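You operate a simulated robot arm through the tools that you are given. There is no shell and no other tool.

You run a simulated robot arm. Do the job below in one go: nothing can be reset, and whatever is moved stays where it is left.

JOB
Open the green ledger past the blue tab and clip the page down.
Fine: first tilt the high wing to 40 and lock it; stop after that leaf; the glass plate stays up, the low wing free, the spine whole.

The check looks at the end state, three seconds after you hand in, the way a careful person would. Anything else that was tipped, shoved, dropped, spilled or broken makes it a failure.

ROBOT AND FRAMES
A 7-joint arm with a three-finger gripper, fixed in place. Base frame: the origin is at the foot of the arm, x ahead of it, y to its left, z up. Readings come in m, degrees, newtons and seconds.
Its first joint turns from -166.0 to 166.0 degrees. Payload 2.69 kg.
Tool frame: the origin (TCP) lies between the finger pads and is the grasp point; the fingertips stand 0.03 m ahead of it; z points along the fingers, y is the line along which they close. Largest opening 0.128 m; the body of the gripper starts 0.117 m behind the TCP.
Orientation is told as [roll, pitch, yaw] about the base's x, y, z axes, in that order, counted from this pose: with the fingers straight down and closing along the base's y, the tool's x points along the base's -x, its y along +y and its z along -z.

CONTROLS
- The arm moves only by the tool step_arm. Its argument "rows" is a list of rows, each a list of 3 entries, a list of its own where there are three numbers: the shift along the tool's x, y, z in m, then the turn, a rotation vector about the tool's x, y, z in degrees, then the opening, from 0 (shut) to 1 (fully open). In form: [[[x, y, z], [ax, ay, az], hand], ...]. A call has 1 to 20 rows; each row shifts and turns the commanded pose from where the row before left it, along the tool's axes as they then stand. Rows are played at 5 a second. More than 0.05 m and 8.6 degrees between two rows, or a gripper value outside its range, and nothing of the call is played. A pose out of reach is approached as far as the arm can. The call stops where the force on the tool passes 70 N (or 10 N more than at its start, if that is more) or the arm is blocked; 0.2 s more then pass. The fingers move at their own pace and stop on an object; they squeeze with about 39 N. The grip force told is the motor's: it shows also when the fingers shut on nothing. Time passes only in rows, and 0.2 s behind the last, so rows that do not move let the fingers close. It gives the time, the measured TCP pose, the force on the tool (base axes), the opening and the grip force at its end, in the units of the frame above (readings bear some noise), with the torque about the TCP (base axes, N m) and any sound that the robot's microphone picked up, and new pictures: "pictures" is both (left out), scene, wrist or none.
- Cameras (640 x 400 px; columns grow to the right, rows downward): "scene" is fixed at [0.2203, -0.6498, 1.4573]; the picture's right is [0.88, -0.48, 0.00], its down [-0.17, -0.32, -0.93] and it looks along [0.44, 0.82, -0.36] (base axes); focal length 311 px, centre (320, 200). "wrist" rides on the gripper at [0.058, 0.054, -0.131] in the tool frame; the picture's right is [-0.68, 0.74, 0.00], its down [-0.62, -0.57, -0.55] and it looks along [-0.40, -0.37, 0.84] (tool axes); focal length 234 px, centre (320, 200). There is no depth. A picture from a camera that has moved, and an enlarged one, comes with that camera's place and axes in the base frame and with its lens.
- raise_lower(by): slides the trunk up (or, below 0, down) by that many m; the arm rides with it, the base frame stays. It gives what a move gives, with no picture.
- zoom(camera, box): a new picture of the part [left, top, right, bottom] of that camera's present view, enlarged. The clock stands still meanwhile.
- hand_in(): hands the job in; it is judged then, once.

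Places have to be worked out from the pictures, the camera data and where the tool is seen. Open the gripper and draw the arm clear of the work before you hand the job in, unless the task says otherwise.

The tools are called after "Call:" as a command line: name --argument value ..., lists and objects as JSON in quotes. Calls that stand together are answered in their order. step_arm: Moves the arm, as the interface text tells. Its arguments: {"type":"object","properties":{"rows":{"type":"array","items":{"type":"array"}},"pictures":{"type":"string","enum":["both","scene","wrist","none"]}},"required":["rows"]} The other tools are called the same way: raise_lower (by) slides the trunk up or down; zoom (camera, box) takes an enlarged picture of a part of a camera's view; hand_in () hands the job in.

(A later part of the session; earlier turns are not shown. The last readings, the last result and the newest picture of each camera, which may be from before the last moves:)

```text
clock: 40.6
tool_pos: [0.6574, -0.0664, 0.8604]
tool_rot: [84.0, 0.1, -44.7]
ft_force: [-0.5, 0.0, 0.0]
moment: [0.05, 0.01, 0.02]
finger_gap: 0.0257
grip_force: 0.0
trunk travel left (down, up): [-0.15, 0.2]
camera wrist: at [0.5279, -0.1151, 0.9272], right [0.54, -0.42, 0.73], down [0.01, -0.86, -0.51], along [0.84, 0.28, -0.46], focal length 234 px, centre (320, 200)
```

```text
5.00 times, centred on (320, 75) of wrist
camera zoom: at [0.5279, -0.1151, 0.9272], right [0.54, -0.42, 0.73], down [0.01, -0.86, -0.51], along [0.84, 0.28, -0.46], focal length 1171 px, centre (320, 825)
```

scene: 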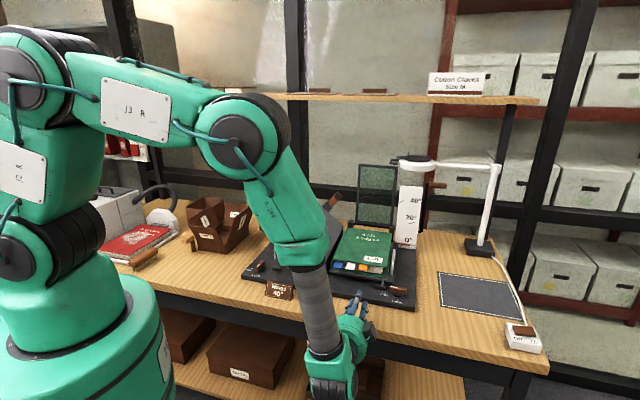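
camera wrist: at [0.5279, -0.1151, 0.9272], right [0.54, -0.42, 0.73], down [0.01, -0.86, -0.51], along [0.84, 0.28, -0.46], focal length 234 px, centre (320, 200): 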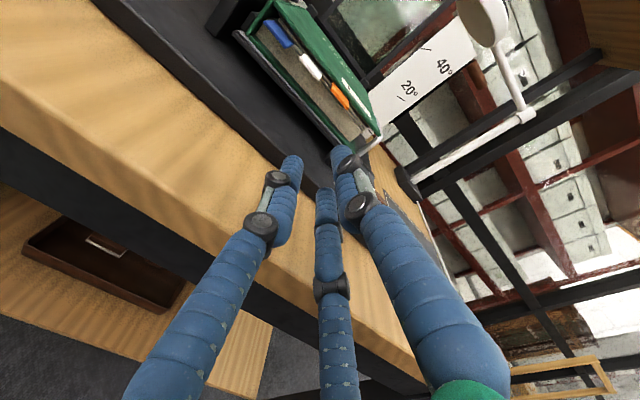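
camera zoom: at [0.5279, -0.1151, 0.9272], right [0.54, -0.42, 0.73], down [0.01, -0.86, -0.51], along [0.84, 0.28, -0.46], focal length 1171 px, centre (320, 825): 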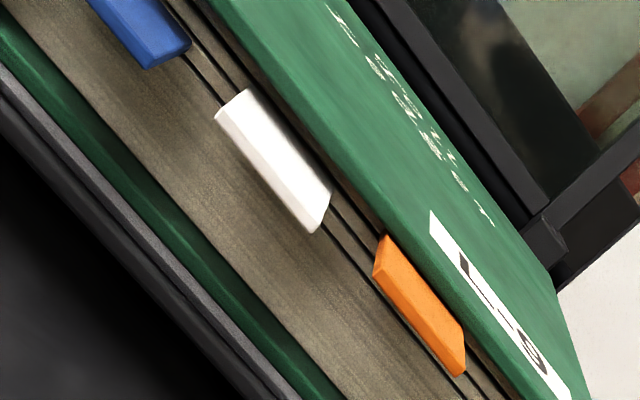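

Call:
zoom --camera "wrist" --box '[335, 85, 395, 145]'

Call:
zoom --camera "wrist" --box '[260, 10, 310, 60]'

Call:
zoom --camera "wrist" --box '[295, 45, 335, 85]'

```text
6.67 times, centred on (365, 115) of wrist
camera zoom: at [0.5279, -0.1151, 0.9272], right [0.54, -0.42, 0.73], down [0.01, -0.86, -0.51], along [0.84, 0.28, -0.46], focal length 1561 px, centre (20, 767)
```

zoom: 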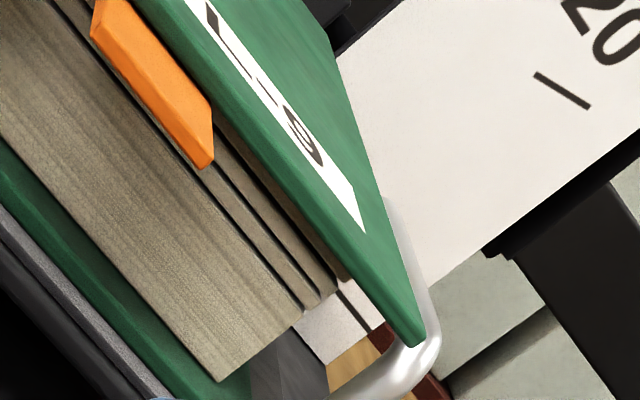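

```text
8.00 times, centred on (285, 35) of wrist
camera zoom: at [0.5279, -0.1151, 0.9272], right [0.54, -0.42, 0.73], down [0.01, -0.86, -0.51], along [0.84, 0.28, -0.46], focal length 1873 px, centre (600, 1520)
```

zoom: 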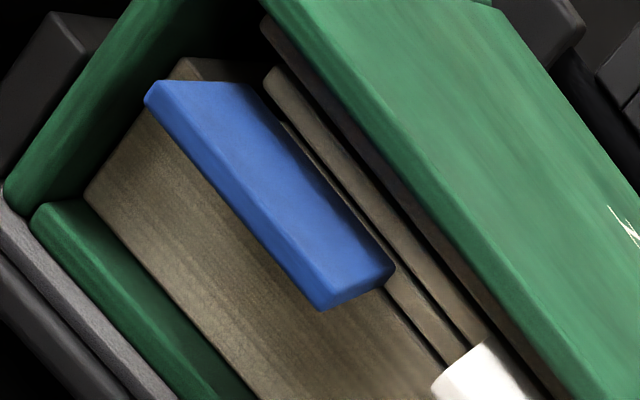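

```text
10.00 times, centred on (315, 65) of wrist
camera zoom: at [0.5279, -0.1151, 0.9272], right [0.54, -0.42, 0.73], down [0.01, -0.86, -0.51], along [0.84, 0.28, -0.46], focal length 2342 px, centre (370, 1550)
```

zoom: 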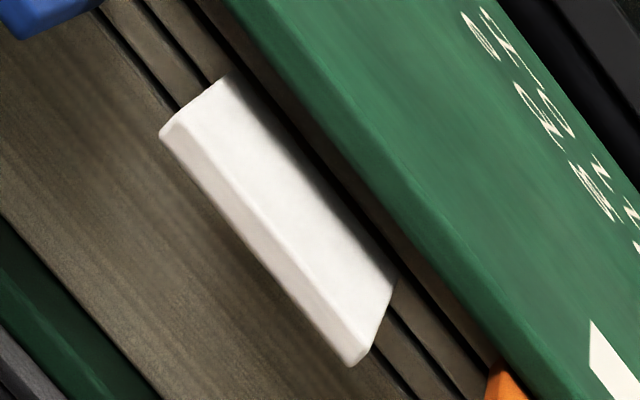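

Now the order is clear: above the thick block lie three leaves. The blue-tabbed leaf is lowest, white is above it, and orange is on top under the cover. Going past blue therefore means turning the cover and all three tabbed leaves. I'll start with the cover, bringing the fingers to its front overhang near the right corner.

Call:
step_arm --rows '[[[-0.038, 0.0229, -0.0024], [0, 0, 0], 0.234], [[0, 0.0041, 0.0388], [0, 0, 0], 0.234], [[0, 0.0041, 0.0388], [0, 0, 0], 0.234], [[0, 0.0035, 0.03], [0, 0, 0], 0.234], [[0, 0, 0], [0, 0, 0], 0.234]]'

Call:
zoom --camera "wrist" --box '[220, 60, 420, 220]'

Call:
zoom --camera "scene" --box '[320, 230, 420, 310]'

```text
clock: 41.8
tool_pos: [0.7617, -0.0156, 0.8843]
tool_rot: [83.9, 0.1, -44.8]
ft_force: [0.0, 0.9, -0.6]
moment: [-0.02, -0.03, 0.0]
finger_gap: 0.03
grip_force: 0.0
trunk travel left (down, up): [-0.15, 0.2]
camera wrist: at [0.6329, -0.0645, 0.9512], right [0.54, -0.42, 0.73], down [0.01, -0.86, -0.51], along [0.84, 0.28, -0.46], focal length 234 px, centre (320, 200)
```

scene: 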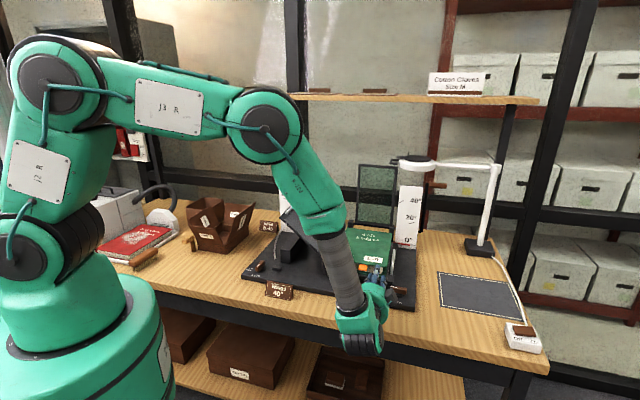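
wrist: 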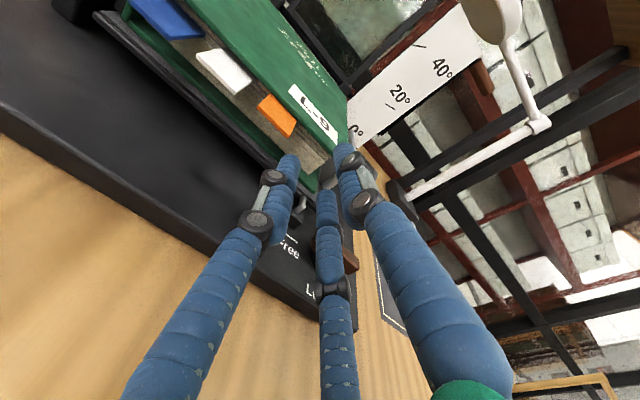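

```text
2.50 times, centred on (320, 140) of wrist
camera zoom: at [0.6329, -0.0645, 0.9512], right [0.54, -0.42, 0.73], down [0.01, -0.86, -0.51], along [0.84, 0.28, -0.46], focal length 585 px, centre (320, 350)
```

zoom: 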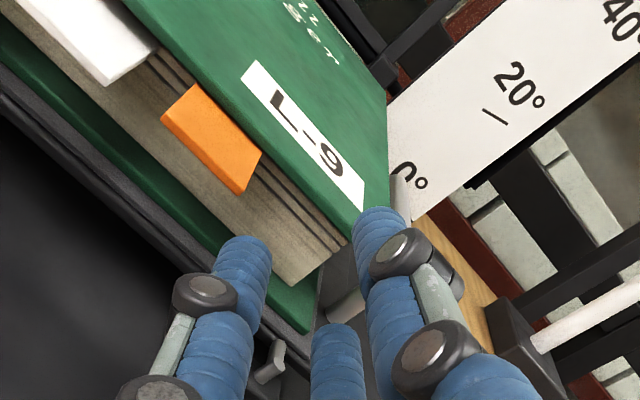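

```text
5.00 times, centred on (370, 270) of scene
camera zoom: at [0.2203, -0.6498, 1.4573], right [0.88, -0.48, 0.0], down [-0.17, -0.32, -0.93], along [0.44, 0.82, -0.36], focal length 1556 px, centre (70, -150)
```

zoom: 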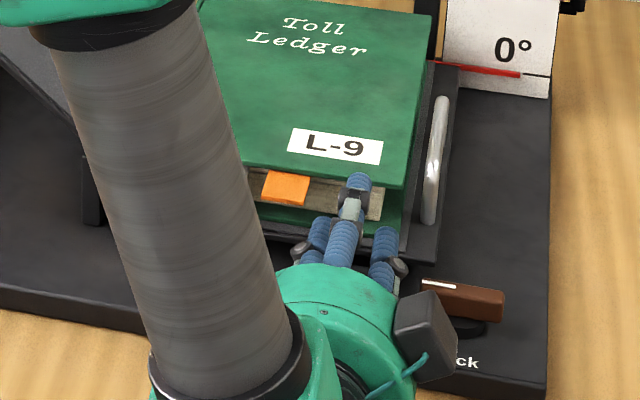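

The upper finger is just above the cover's front edge and the lower ones are below it, clear of the orange tab. I'll slide forward so the fingers loosely cage the overhang.

Call:
step_arm --rows '[[[0, 0.0013, 0.0124], [0, 0, 0], 0.234], [[0, 0.0013, 0.0124], [0, 0, 0], 0.234], [[0, 0.0013, 0.0124], [0, 0, 0], 0.234], [[0, 0, 0], [0, 0, 0], 0.234]]'

Call:
zoom --camera "wrist" --box '[240, 80, 400, 200]'

Call:
zoom --camera "scene" --box '[340, 240, 410, 300]'

```text
clock: 42.8
tool_pos: [0.789, 0.0099, 0.8846]
tool_rot: [84.1, 0.1, -44.7]
ft_force: [0.3, 0.6, 0.2]
moment: [0.01, 0.0, 0.0]
finger_gap: 0.0299
grip_force: 0.2
trunk travel left (down, up): [-0.15, 0.2]
camera wrist: at [0.6591, -0.0385, 0.952], right [0.54, -0.42, 0.73], down [0.01, -0.86, -0.51], along [0.84, 0.28, -0.46], focal length 234 px, centre (320, 200)
```

scene: 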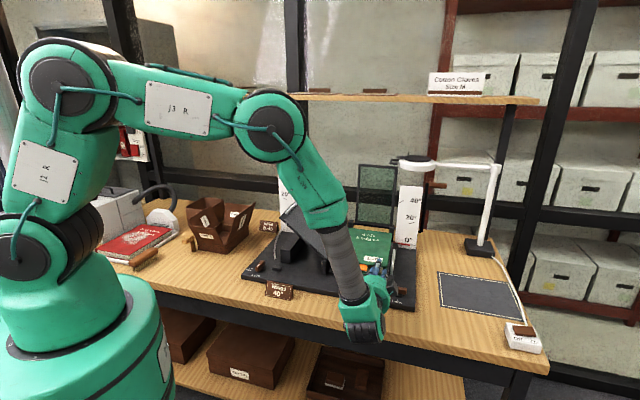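
wrist: 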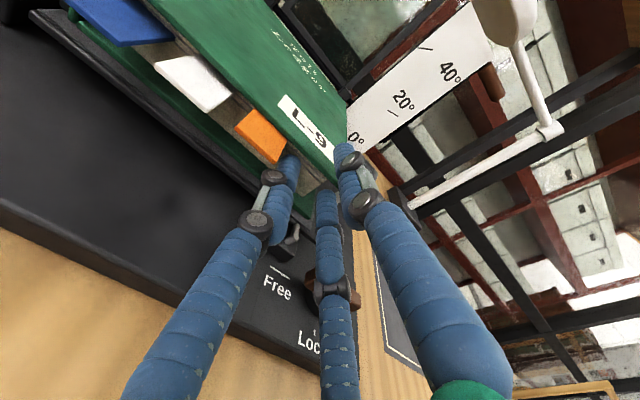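

```text
3.33 times, centred on (320, 140) of wrist
camera zoom: at [0.6591, -0.0385, 0.952], right [0.54, -0.42, 0.73], down [0.01, -0.86, -0.51], along [0.84, 0.28, -0.46], focal length 781 px, centre (320, 400)
```

zoom: 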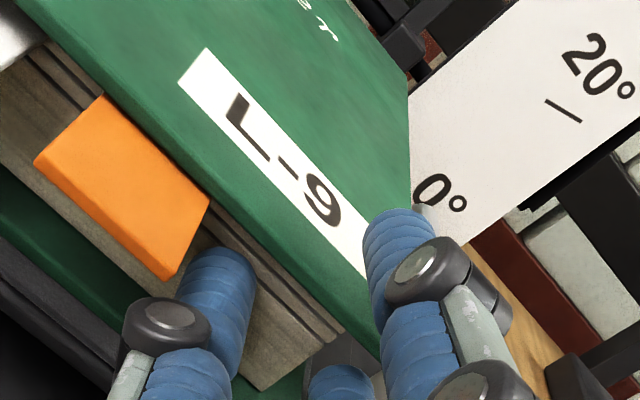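

```text
6.67 times, centred on (375, 270) of scene
camera zoom: at [0.2203, -0.6498, 1.4573], right [0.88, -0.48, 0.0], down [-0.17, -0.32, -0.93], along [0.44, 0.82, -0.36], focal length 2075 px, centre (-47, -267)
```

zoom: 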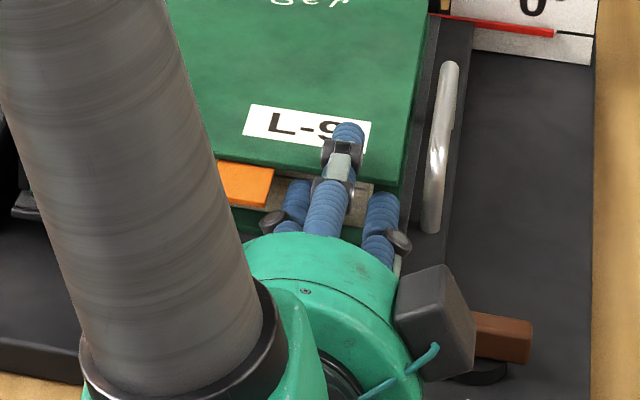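

The cover's overhang is now loosely caged between the upper finger and the two lower ones. I'll start lifting it on an arc about the spine, rolling the hand with it, and check after about 20°.

Call:
step_arm --rows '[[[0.0006, 0.0094, -0.001], [0, 0, -3.5], 0.234], [[0.0006, 0.0094, -0.001], [0, 0, -3.5], 0.234], [[0.0012, 0.0189, -0.0019], [0, 0, -7], 0.234], [[0.0012, 0.0189, -0.0019], [0, 0, -7], 0.234], [[0, 0, 0], [0, 0, 0], 0.234]]'

Call:
zoom --camera "wrist" --box '[160, 0, 400, 200]'

Call:
zoom --camera "scene" --box '[310, 190, 430, 300]'

```text
clock: 44.0
tool_pos: [0.778, 0.0173, 0.9422]
tool_rot: [83.6, -20.8, -42.4]
ft_force: [-0.4, -0.3, -0.3]
moment: [-0.01, 0.02, -0.03]
finger_gap: 0.0304
grip_force: 0.0
trunk travel left (down, up): [-0.15, 0.2]
camera wrist: at [0.6362, -0.0212, 0.9847], right [0.33, -0.19, 0.93], down [0.15, -0.96, -0.25], along [0.93, 0.22, -0.29], focal length 234 px, centre (320, 200)
```

scene: 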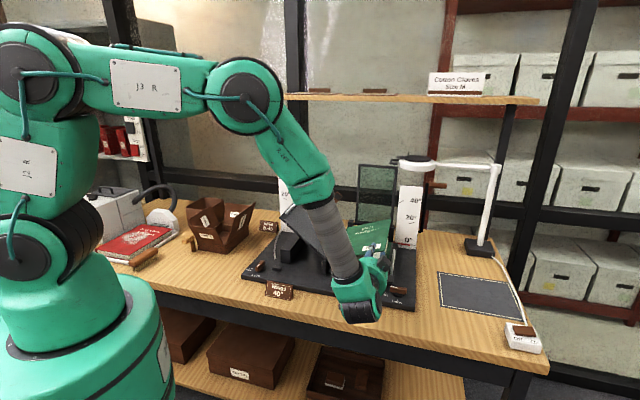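
wrist: 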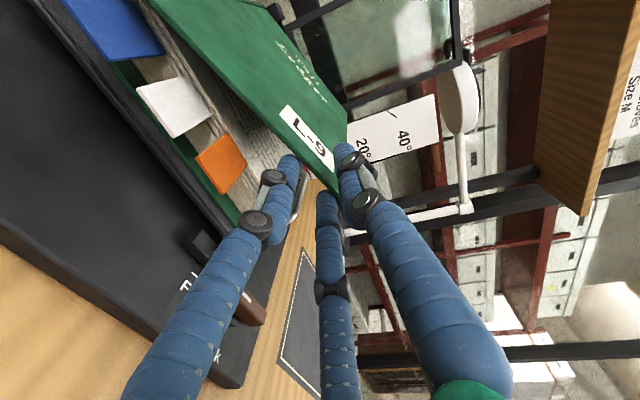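

```text
2.00 times, centred on (280, 100) of wrist
camera zoom: at [0.6362, -0.0212, 0.9847], right [0.33, -0.19, 0.93], down [0.15, -0.96, -0.25], along [0.93, 0.22, -0.29], focal length 468 px, centre (400, 400)
```

zoom: 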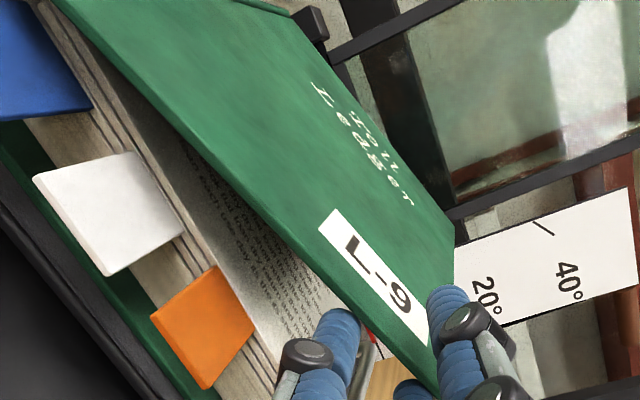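

```text
3.64 times, centred on (370, 245) of scene
camera zoom: at [0.2203, -0.6498, 1.4573], right [0.88, -0.48, 0.0], down [-0.17, -0.32, -0.93], along [0.44, 0.82, -0.36], focal length 1132 px, centre (138, 36)
```

zoom: 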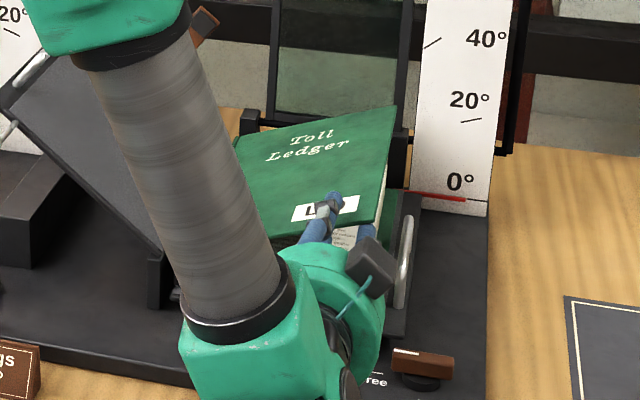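

The cover lifts easily with the leaves left behind. I'll continue the arc to about 85°.

Call:
step_arm --rows '[[[0.0012, 0.0189, -0.0018], [0, 0, -7], 0.234], [[0.0012, 0.0189, -0.0017], [0, 0, -7], 0.234], [[0.0012, 0.0189, -0.0015], [0, 0, -7], 0.234], [[0.0012, 0.0189, -0.0014], [0, 0, -7], 0.234], [[0.0012, 0.0189, -0.0012], [0, 0, -7], 0.234], [[0.0012, 0.0189, -0.001], [0, 0, -7], 0.234], [[0, 0, 0], [0, 0, 0], 0.234]]'

Call:
zoom --camera "scene" --box '[290, 170, 430, 300]'

```text
clock: 45.6
tool_pos: [0.7263, 0.07, 1.0273]
tool_rot: [77.0, -62.4, -33.2]
ft_force: [0.0, 0.1, 0.4]
moment: [-0.06, 0.03, -0.03]
finger_gap: 0.0303
grip_force: 0.1
trunk travel left (down, up): [-0.15, 0.2]
camera wrist: at [0.5791, 0.0278, 1.0125], right [-0.18, 0.32, 0.93], down [0.19, -0.92, 0.35], along [0.96, 0.24, 0.1], focal length 234 px, centre (320, 200)
```

scene: 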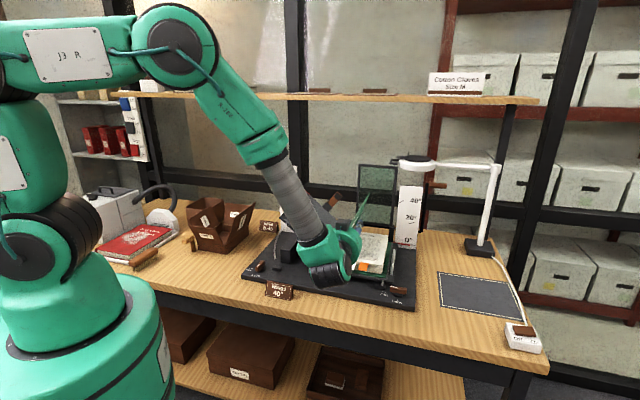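
wrist: 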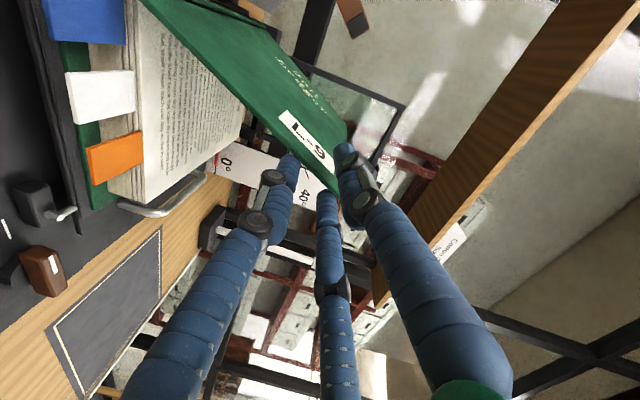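

```text
3.08 times, centred on (360, 235) of scene
camera zoom: at [0.2203, -0.6498, 1.4573], right [0.88, -0.48, 0.0], down [-0.17, -0.32, -0.93], along [0.44, 0.82, -0.36], focal length 958 px, centre (197, 92)
```

zoom: 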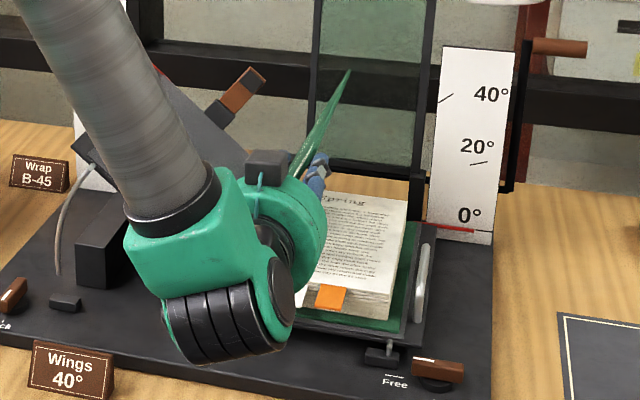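

The cover is at about 63° and everything else is untouched. I'll carry it past vertical.

Call:
step_arm --rows '[[[0.0012, 0.0189, -0.0008], [0, 0, -7], 0.234], [[0.0012, 0.0189, -0.0006], [0, 0, -7], 0.234], [[0.0012, 0.0189, -0.0003], [0, 0, -7], 0.234], [[0.0012, 0.0189, -0.0001], [0, 0, -7], 0.234], [[0.0012, 0.0189, 0.0002], [0, 0, -7], 0.234], [[0, 0, 0], [0, 0, 0], 0.234]]'

Call:
zoom --camera "scene" --box '[290, 160, 430, 290]'

```text
clock: 47.0
tool_pos: [0.6603, 0.1363, 1.0393]
tool_rot: [-53.0, -80.1, 98.7]
ft_force: [-0.3, 0.4, 0.2]
moment: [-0.03, 0.0, -0.01]
finger_gap: 0.0302
grip_force: 0.1
trunk travel left (down, up): [-0.15, 0.2]
camera wrist: at [0.532, 0.0691, 0.9885], right [-0.54, 0.62, 0.56], down [0.0, -0.67, 0.74], along [0.84, 0.41, 0.36], focal length 234 px, centre (320, 200)
```

scene: 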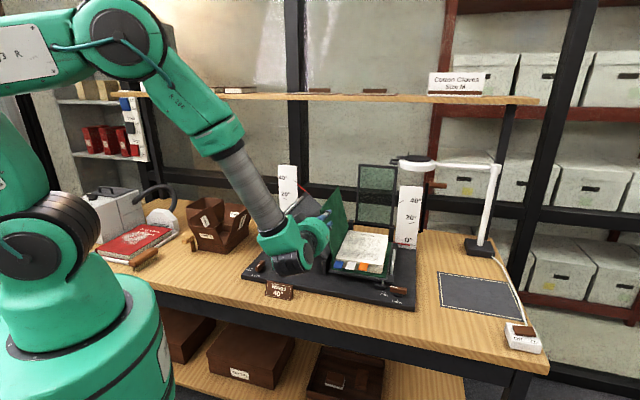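
wrist: 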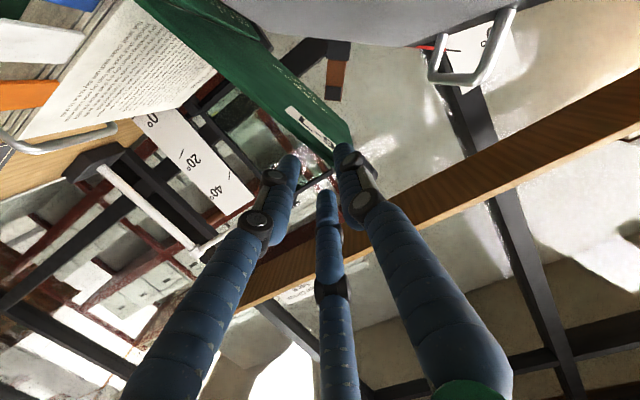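

```text
3.08 times, centred on (360, 225) of scene
camera zoom: at [0.2203, -0.6498, 1.4573], right [0.88, -0.48, 0.0], down [-0.17, -0.32, -0.93], along [0.44, 0.82, -0.36], focal length 958 px, centre (197, 123)
```

zoom: 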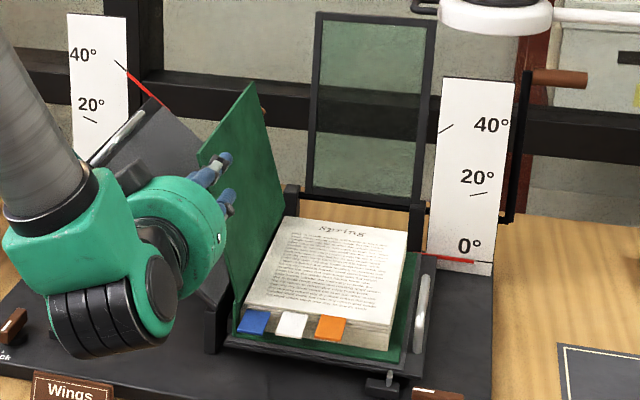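

The cover is just past vertical. I'll ease it down towards the tilted wing.

Call:
step_arm --rows '[[[0.0006, 0.0094, 0.0002], [0, 0, -3.5], 0.234], [[0.0006, 0.0094, 0.0002], [0, 0, -3.5], 0.234], [[0.0006, 0.0094, 0.0003], [0, 0, -3.5], 0.234], [[0.0006, 0.0094, 0.0003], [0, 0, -3.5], 0.234], [[0.0006, 0.0094, 0.0004], [0, 0, -3.5], 0.234], [[0.0006, 0.0094, 0.0004], [0, 0, -3.5], 0.234], [[0, 0, 0], [0, 0, 0], 0.234]]'

Call:
zoom --camera "scene" --box '[270, 160, 410, 290]'

Call:
zoom --camera "wrist" --box '[200, 0, 480, 200]'

```text
clock: 48.6
tool_pos: [0.6607, 0.1317, 1.1292]
tool_rot: [-75.3, -61.4, 122.9]
ft_force: [-0.4, 0.9, 0.0]
moment: [-0.03, 0.02, -0.04]
finger_gap: 0.0298
grip_force: 0.1
out of reach, approached as far as the arm can: row 3, 4, 5, 6
trunk travel left (down, up): [-0.15, 0.2]
camera wrist: at [0.5494, 0.0455, 1.0704], right [-0.67, 0.69, 0.25], down [-0.16, -0.47, 0.87], along [0.72, 0.55, 0.42], focal length 234 px, centre (320, 200)
```

scene: 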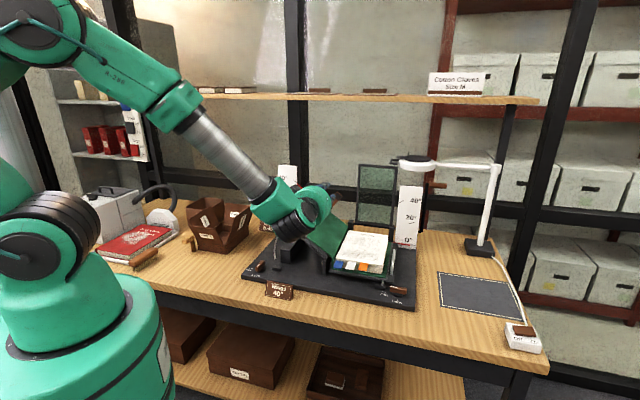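
wrist: 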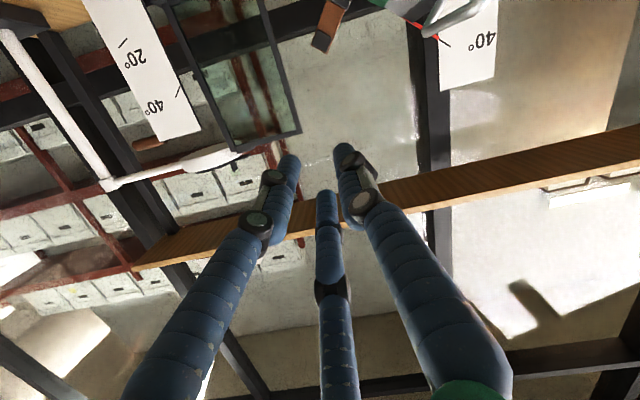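

```text
3.08 times, centred on (340, 225) of scene
camera zoom: at [0.2203, -0.6498, 1.4573], right [0.88, -0.48, 0.0], down [-0.17, -0.32, -0.93], along [0.44, 0.82, -0.36], focal length 958 px, centre (258, 123)
```

zoom: 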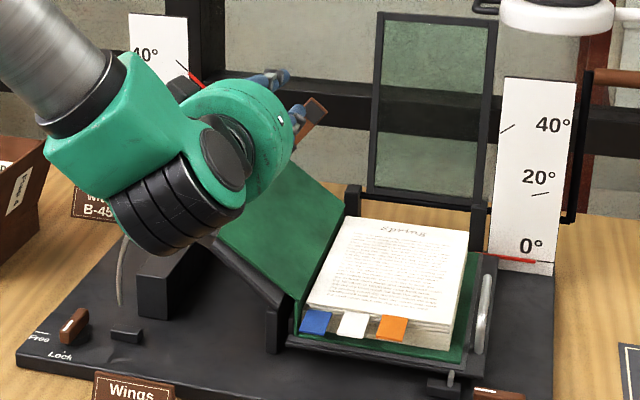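

```text
2.00 times, centred on (340, 100) of wrist
camera zoom: at [0.5494, 0.0455, 1.0704], right [-0.67, 0.69, 0.25], down [-0.16, -0.47, 0.87], along [0.72, 0.55, 0.42], focal length 468 px, centre (280, 400)
```

zoom: 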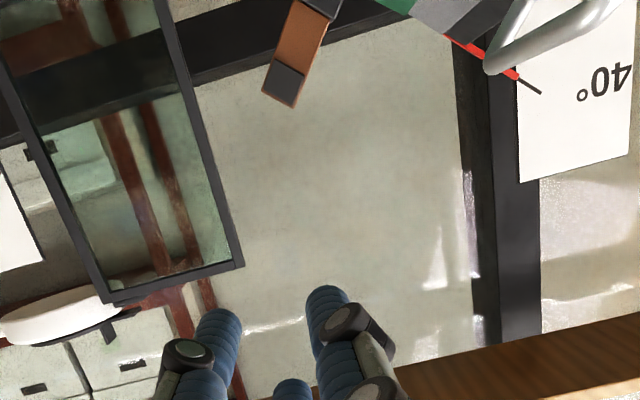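

The arm ran out of reach near the end of that arc, and the cover came to rest on the tilted wing by itself. Nothing else has moved. I'll back the hand off and roll it back to the level orientation.

Call:
step_arm --rows '[[[-0.03, -0.017, -0.03], [0, 0, 8], 0.2], [[-0.02, -0.01, -0.03], [0, 0, 8], 0.2], [[0, 0, -0.03], [0, 0, 8], 0.2], [[0, 0, -0.02], [0, 0, 8], 0.2], [[0, 0, 0], [0, 0, 8], 0.2], [[0, 0, 0], [0, 0, 8], 0.2], [[0, 0, 0], [0, 0, 8], 0.2], [[0, 0, 0], [0, 0, 8], 0.2], [[0, 0, 0], [0, 0, 0], 0.2]]'

Call:
zoom --camera "scene" --box '[270, 160, 410, 290]'

```text
clock: 50.6
tool_pos: [0.5899, 0.0594, 1.2001]
tool_rot: [79.6, -54.4, -36.3]
ft_force: [-0.2, -0.3, 0.6]
moment: [0.01, -0.01, -0.02]
finger_gap: 0.0255
grip_force: 0.1
trunk travel left (down, up): [-0.15, 0.2]
camera wrist: at [0.4425, 0.0185, 1.1964], right [-0.08, 0.22, 0.97], down [0.21, -0.95, 0.23], along [0.97, 0.22, 0.03], focal length 234 px, centre (320, 200)
```

scene: 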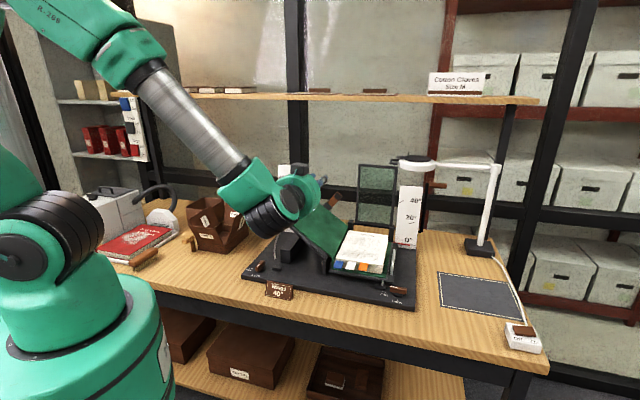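
wrist: 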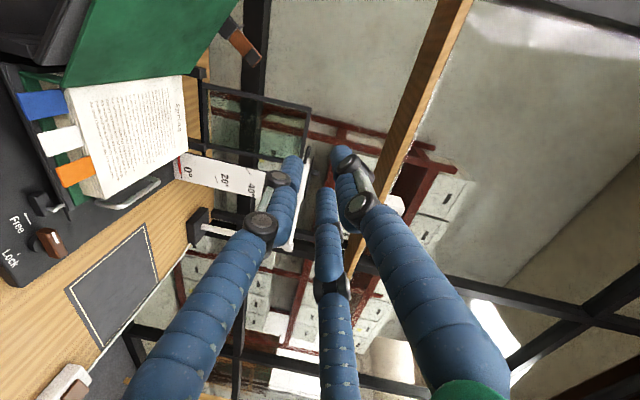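

```text
3.08 times, centred on (340, 225) of scene
camera zoom: at [0.2203, -0.6498, 1.4573], right [0.88, -0.48, 0.0], down [-0.17, -0.32, -0.93], along [0.44, 0.82, -0.36], focal length 958 px, centre (258, 123)
```

zoom: 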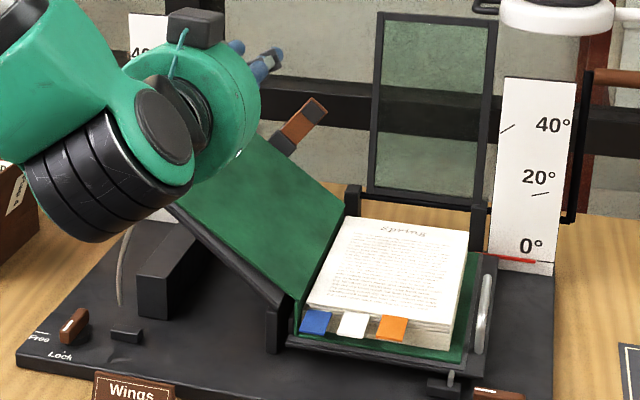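

The cover lies open on the tilted wing and the "Spring" page is on top. Now for the top leaf with the orange tab. I'll roll level again and bring the fingers in front of the orange tab.

Call:
step_arm --rows '[[[0, 0, 0], [0, 0, 7.86], 0.2], [[0, 0, 0], [0, 0, 7.86], 0.2], [[0, 0, 0], [0, 0, 7.86], 0.2], [[0, 0, 0], [0, 0, 7.86], 0.2], [[0, 0, 0], [0, 0, 7.86], 0.2], [[0, 0, 0], [0, 0, 7.86], 0.2], [[0, 0, 0], [0, 0, 7.86], 0.2], [[-0.01625, -0.0389, 0.0091], [0, 0, 0], 0.2], [[-0.01625, -0.0389, 0.0091], [0, 0, 0], 0.2], [[-0.01625, -0.0389, 0.0091], [0, 0, 0], 0.2], [[-0.01625, -0.0389, 0.0091], [0, 0, 0], 0.2], [[-0.01625, -0.0389, 0.0091], [0, 0, 0], 0.2], [[-0.01625, -0.0389, 0.0091], [0, 0, 0], 0.2], [[-0.01625, -0.0389, 0.0091], [0, 0, 0], 0.2], [[0, 0, 0], [0, 0, 0], 0.2]]'

Call:
zoom --camera "wrist" --box '[160, 20, 400, 200]'

Call:
zoom --camera "scene" --box '[310, 200, 430, 310]'

```text
clock: 53.8
tool_pos: [0.6951, 0.002, 0.9204]
tool_rot: [83.9, 0.1, -44.8]
ft_force: [0.7, -0.2, -0.7]
moment: [0.03, -0.05, 0.04]
finger_gap: 0.0255
grip_force: 0.1
trunk travel left (down, up): [-0.15, 0.2]
camera wrist: at [0.5655, -0.0455, 0.9874], right [0.54, -0.42, 0.73], down [0.01, -0.86, -0.51], along [0.84, 0.28, -0.46], focal length 234 px, centre (320, 200)
```

scene: 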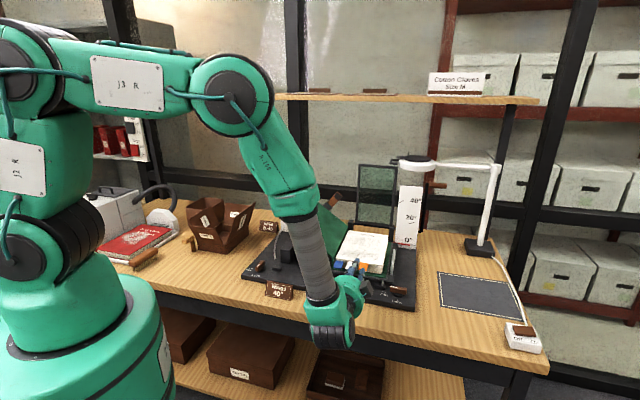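
wrist: 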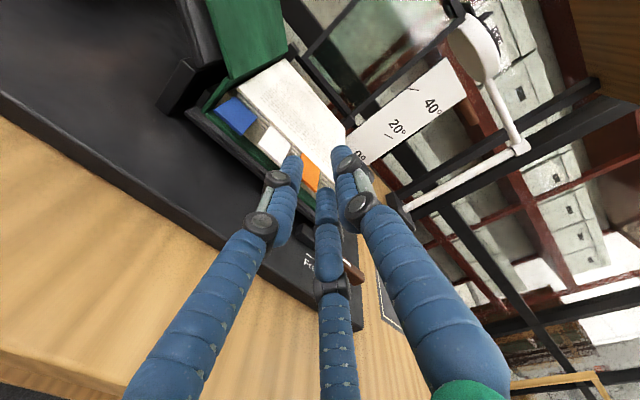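

```text
2.22 times, centred on (280, 110) of wrist
camera zoom: at [0.5655, -0.0455, 0.9874], right [0.54, -0.42, 0.73], down [0.01, -0.86, -0.51], along [0.84, 0.28, -0.46], focal length 520 px, centre (409, 400)
```

zoom: 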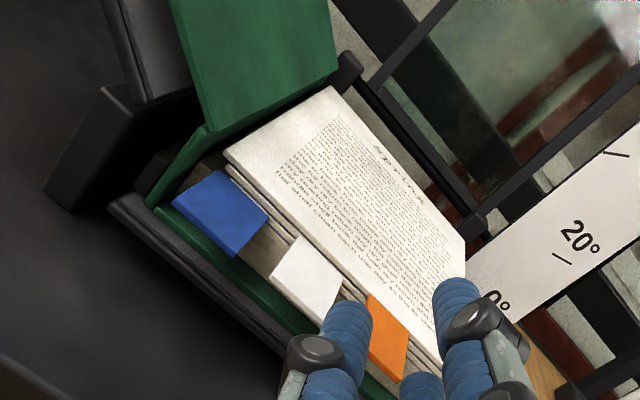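

```text
3.64 times, centred on (370, 255) of scene
camera zoom: at [0.2203, -0.6498, 1.4573], right [0.88, -0.48, 0.0], down [-0.17, -0.32, -0.93], along [0.44, 0.82, -0.36], focal length 1132 px, centre (138, 0)
```

zoom: 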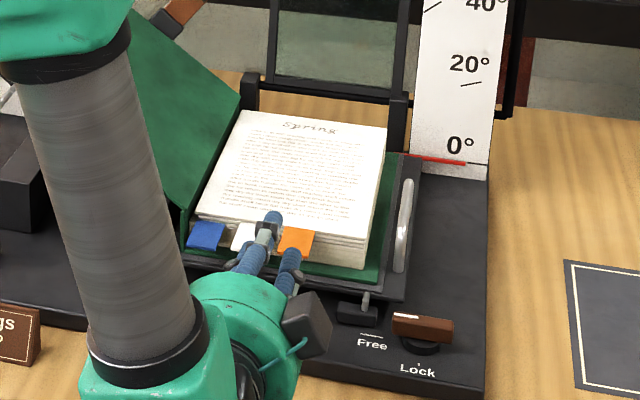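

The hand is in front of the orange tab, which I place at r 0.489–0.516 with its outer edge at b≈0.554. I'll lower to tab height and line up.

Call:
step_arm --rows '[[[-0.0065, -0.0184, 0.002], [0, 0, 0], 0.2], [[-0.0065, -0.0184, 0.002], [0, 0, 0], 0.2], [[0, 0.001, 0.015], [0, 0, 0], 0.2], [[0, 0, 0], [0, 0, 0], 0.2]]'

Call:
zoom --camera "wrist" --box '[220, 60, 400, 200]'

Call:
zoom --camera "scene" --box '[330, 235, 410, 300]'

```text
clock: 54.8
tool_pos: [0.7159, 0.0044, 0.8865]
tool_rot: [84.1, 0.1, -44.7]
ft_force: [0.3, -0.5, -0.2]
moment: [0.03, 0.02, 0.01]
finger_gap: 0.0255
grip_force: 0.1
trunk travel left (down, up): [-0.15, 0.2]
camera wrist: at [0.5868, -0.0431, 0.9529], right [0.54, -0.42, 0.73], down [0.01, -0.86, -0.51], along [0.84, 0.28, -0.46], focal length 234 px, centre (320, 200)
```

scene: 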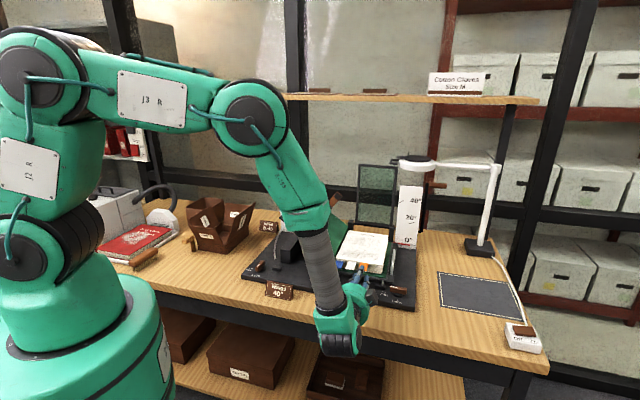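
wrist: 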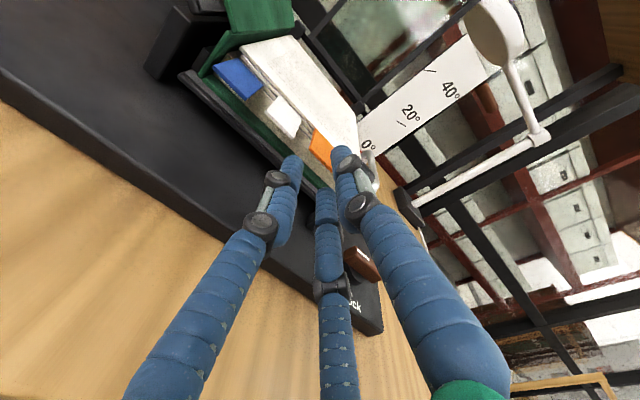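

```text
2.86 times, centred on (310, 130) of wrist
camera zoom: at [0.5868, -0.0431, 0.9529], right [0.54, -0.42, 0.73], down [0.01, -0.86, -0.51], along [0.84, 0.28, -0.46], focal length 669 px, centre (349, 400)
```

zoom: 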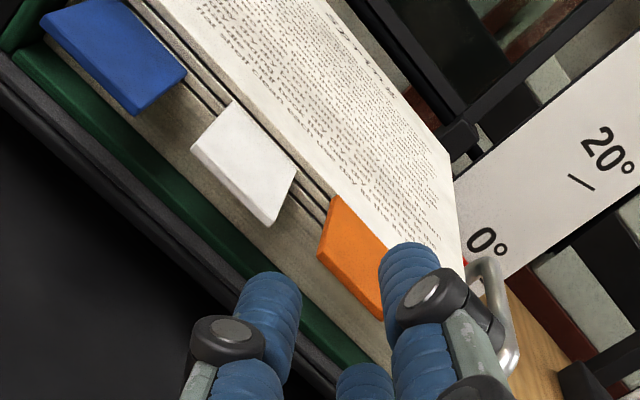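

```text
6.15 times, centred on (370, 268) of scene
camera zoom: at [0.2203, -0.6498, 1.4573], right [0.88, -0.48, 0.0], down [-0.17, -0.32, -0.93], along [0.44, 0.82, -0.36], focal length 1915 px, centre (12, -215)
```

zoom: 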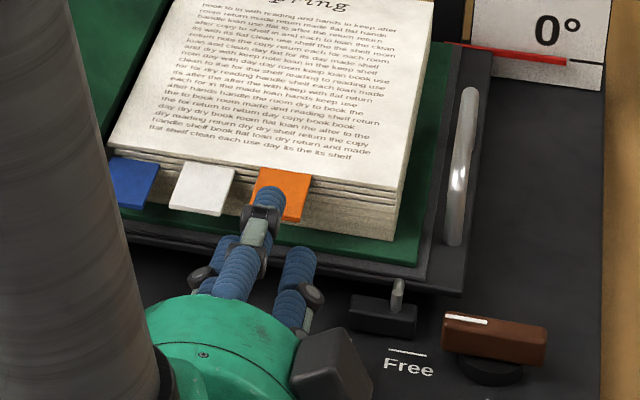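

The fingers are lined up on the orange tab. I'll slide forward so the upper finger goes above it and the lower pair below it.

Call:
step_arm --rows '[[[0, -0.004, 0], [0, 0, 0], 0.2], [[0, 0.0015, 0.0142], [0, 0, 0], 0.2], [[0, 0.0015, 0.0142], [0, 0, 0], 0.2], [[0, 0.0015, 0.0142], [0, 0, 0], 0.2], [[0, 0, 0], [0, 0, 0], 0.2]]'

Call:
zoom --camera "wrist" --box '[220, 60, 400, 200]'

Call:
zoom --camera "scene" --box '[330, 235, 410, 300]'

```text
clock: 56.0
tool_pos: [0.7451, 0.035, 0.8816]
tool_rot: [84.0, 0.1, -44.7]
ft_force: [0.9, 0.9, -0.4]
moment: [0.0, 0.02, 0.02]
finger_gap: 0.0253
grip_force: 0.0
trunk travel left (down, up): [-0.15, 0.2]
camera wrist: at [0.6157, -0.0124, 0.9478], right [0.54, -0.42, 0.73], down [0.01, -0.86, -0.51], along [0.84, 0.28, -0.46], focal length 234 px, centre (320, 200)
```

scene: 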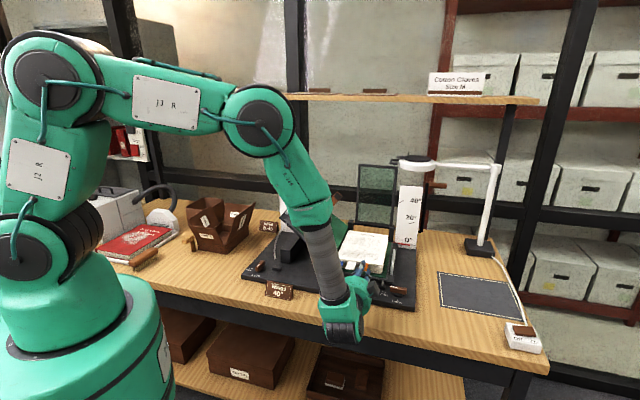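
wrist: 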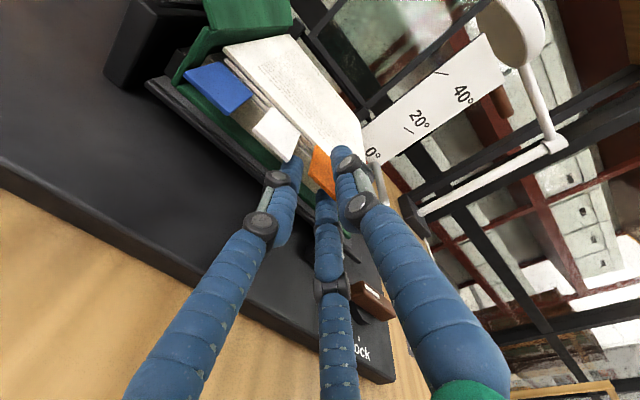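

```text
2.86 times, centred on (310, 130) of wrist
camera zoom: at [0.6157, -0.0124, 0.9478], right [0.54, -0.42, 0.73], down [0.01, -0.86, -0.51], along [0.84, 0.28, -0.46], focal length 669 px, centre (349, 400)
```

zoom: 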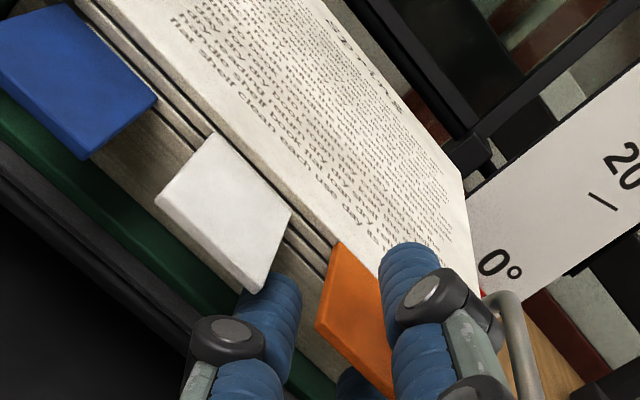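

```text
6.15 times, centred on (370, 268) of scene
camera zoom: at [0.2203, -0.6498, 1.4573], right [0.88, -0.48, 0.0], down [-0.17, -0.32, -0.93], along [0.44, 0.82, -0.36], focal length 1915 px, centre (12, -215)
```

zoom: 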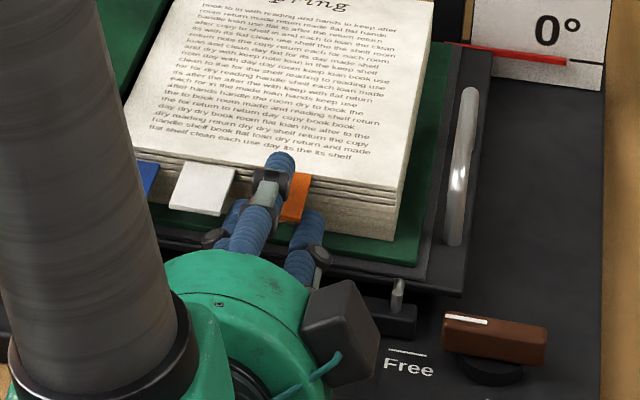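

The orange tab is caged, but the left lower finger is close to the white tab, so I'll shift 5 mm right and then lift the leaf about 20° to see what moves.

Call:
step_arm --rows '[[[-0.005, 0, 0], [0, 0, 0], 0.2], [[0.0004, 0.007, -0.0007], [0, 0, -3.5], 0.2], [[0.0004, 0.007, -0.0007], [0, 0, -3.5], 0.2], [[0.0009, 0.0139, -0.0014], [0, 0, -7], 0.2], [[0.0009, 0.0139, -0.0014], [0, 0, -7], 0.2], [[0, 0, 0], [0, 0, 0], 0.2]]'

Call:
zoom --camera "wrist" --box '[160, 0, 400, 200]'

Call:
zoom --camera "scene" --box '[310, 210, 420, 300]'

```text
clock: 57.4
tool_pos: [0.7425, 0.0381, 0.9215]
tool_rot: [83.5, -20.9, -42.3]
ft_force: [-2.7, 2.9, -0.1]
moment: [0.05, 0.05, -0.05]
finger_gap: 0.0298
grip_force: 3.1
trunk travel left (down, up): [-0.15, 0.2]
camera wrist: at [0.6009, -0.0014, 0.9637], right [0.33, -0.19, 0.92], down [0.15, -0.96, -0.25], along [0.93, 0.22, -0.29], focal length 234 px, centre (320, 200)
```

scene: 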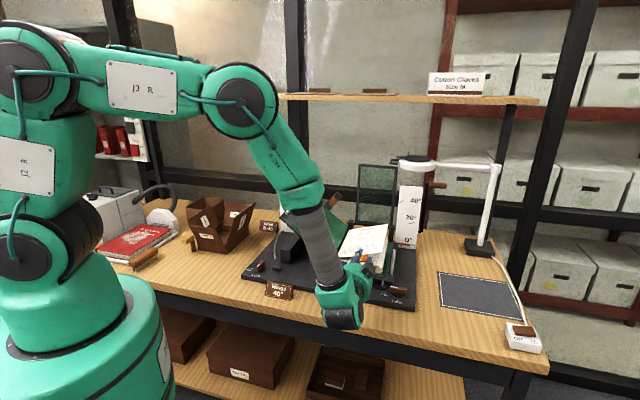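
wrist: 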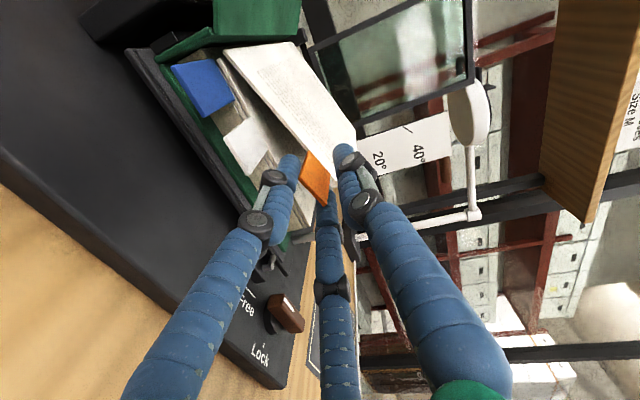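

```text
2.00 times, centred on (280, 100) of wrist
camera zoom: at [0.6009, -0.0014, 0.9637], right [0.33, -0.19, 0.92], down [0.15, -0.96, -0.25], along [0.93, 0.22, -0.29], focal length 468 px, centre (400, 400)
```

zoom: 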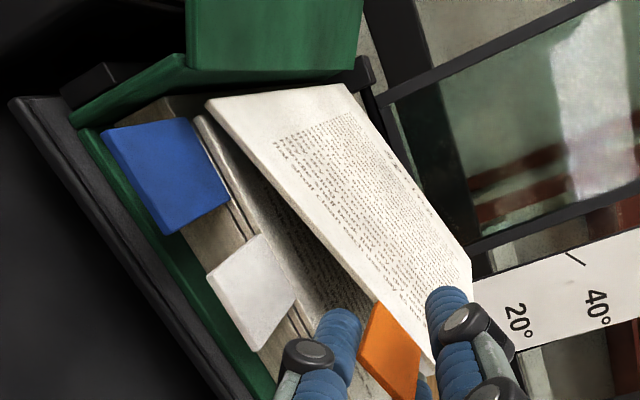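

```text
4.44 times, centred on (365, 255) of scene
camera zoom: at [0.2203, -0.6498, 1.4573], right [0.88, -0.48, 0.0], down [-0.17, -0.32, -0.93], along [0.44, 0.82, -0.36], focal length 1383 px, centre (120, -44)
```

zoom: 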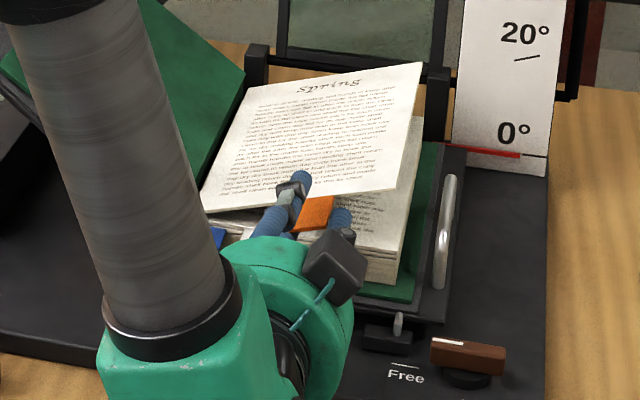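

Only the orange-tab "Spring" leaf rises. I'll give the cage a little more slack and go on with the arc.

Call:
step_arm --rows '[[[0.0009, 0.0139, -0.0013], [0, 0, -7], 0.24], [[0.0009, 0.0139, -0.0012], [0, 0, -7], 0.24], [[0.0009, 0.0139, -0.0011], [0, 0, -7], 0.24], [[0.0009, 0.0139, -0.001], [0, 0, -7], 0.24], [[0.0009, 0.0139, -0.0009], [0, 0, -7], 0.24], [[0.0009, 0.0139, -0.0007], [0, 0, -7], 0.24], [[0, 0, 0], [0, 0, 0], 0.24]]'

Call:
zoom --camera "scene" --box '[300, 190, 420, 290]'

```text
clock: 59.0
tool_pos: [0.7022, 0.0754, 0.9812]
tool_rot: [76.9, -62.3, -33.0]
ft_force: [-0.8, 0.1, 1.2]
moment: [-0.02, 0.01, 0.0]
finger_gap: 0.0305
grip_force: 0.1
trunk travel left (down, up): [-0.15, 0.2]
camera wrist: at [0.5568, 0.0332, 0.9675], right [-0.18, 0.32, 0.93], down [0.19, -0.92, 0.35], along [0.96, 0.24, 0.1], focal length 234 px, centre (320, 200)
```

scene: 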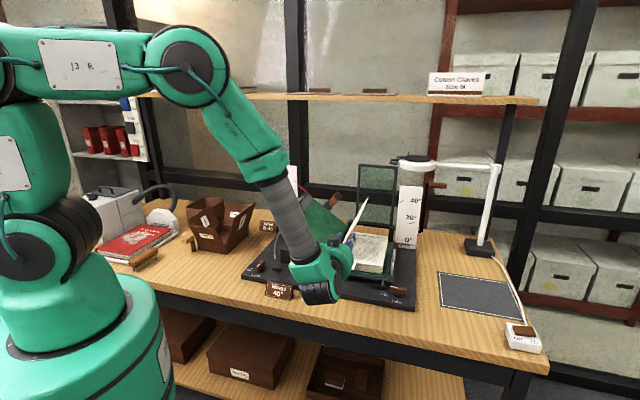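
wrist: 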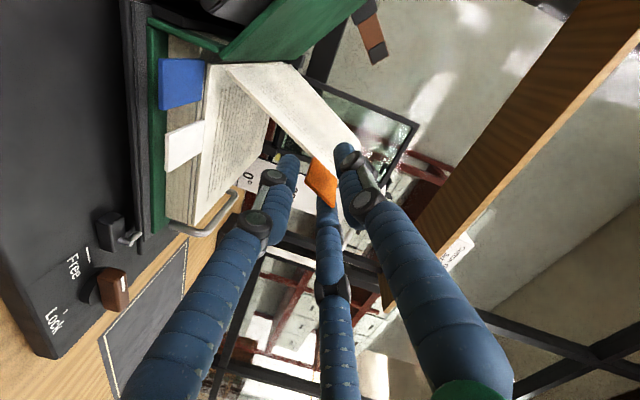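

```text
4.00 times, centred on (360, 240) of scene
camera zoom: at [0.2203, -0.6498, 1.4573], right [0.88, -0.48, 0.0], down [-0.17, -0.32, -0.93], along [0.44, 0.82, -0.36], focal length 1245 px, centre (160, 40)
```

zoom: 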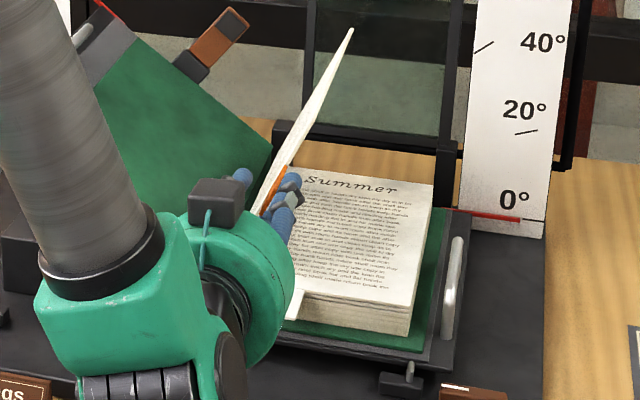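

The next page reads "Summer". I'll bring the "Spring" leaf past vertical and push it slightly left without more roll, so it falls onto the cover.

Call:
step_arm --rows '[[[0.0009, 0.0139, -0.0006], [0, 0, -7], 0.24], [[0.0009, 0.0139, -0.0004], [0, 0, -7], 0.24], [[0.0009, 0.0139, -0.0002], [0, 0, -7], 0.24], [[0.0009, 0.0139, 0], [0, 0, -7], 0.24], [[0.0009, 0.0139, 0.0001], [0, 0, -7], 0.24], [[0, 0, 0], [0, 0, 0], 0.24]]'

Call:
zoom --camera "scene" --box '[290, 180, 410, 290]'

```text
clock: 60.4
tool_pos: [0.6543, 0.1247, 0.9927]
tool_rot: [-53.1, -80.0, 98.8]
ft_force: [-1.2, 0.4, 0.2]
moment: [-0.04, 0.02, -0.04]
finger_gap: 0.0309
grip_force: 0.6
trunk travel left (down, up): [-0.15, 0.2]
camera wrist: at [0.5263, 0.0586, 0.9421], right [-0.54, 0.62, 0.56], down [0.0, -0.67, 0.74], along [0.84, 0.4, 0.36], focal length 234 px, centre (320, 200)
```

scene: 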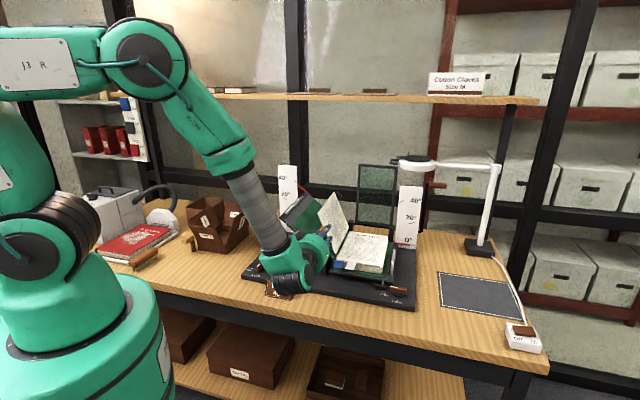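
wrist: 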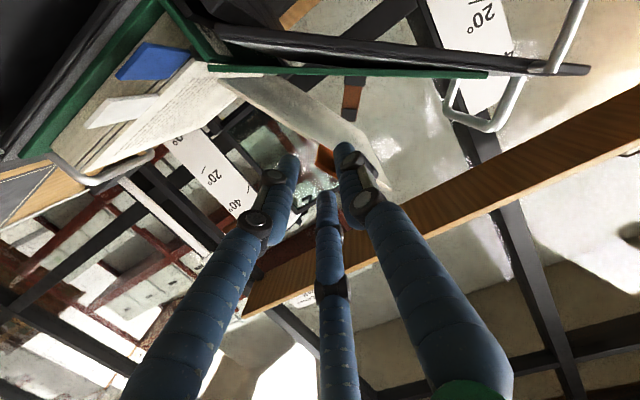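

```text
3.64 times, centred on (350, 235) of scene
camera zoom: at [0.2203, -0.6498, 1.4573], right [0.88, -0.48, 0.0], down [-0.17, -0.32, -0.93], along [0.44, 0.82, -0.36], focal length 1132 px, centre (211, 73)
```

zoom: 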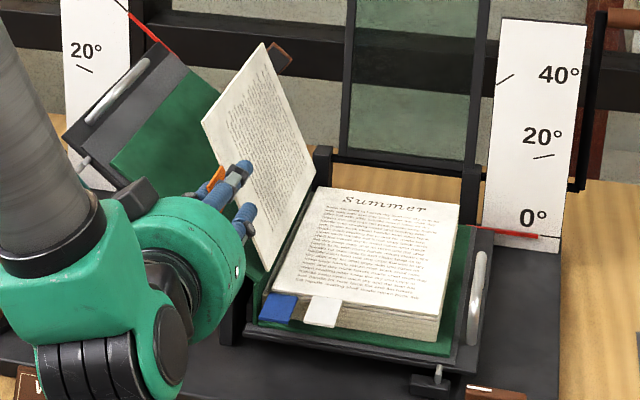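

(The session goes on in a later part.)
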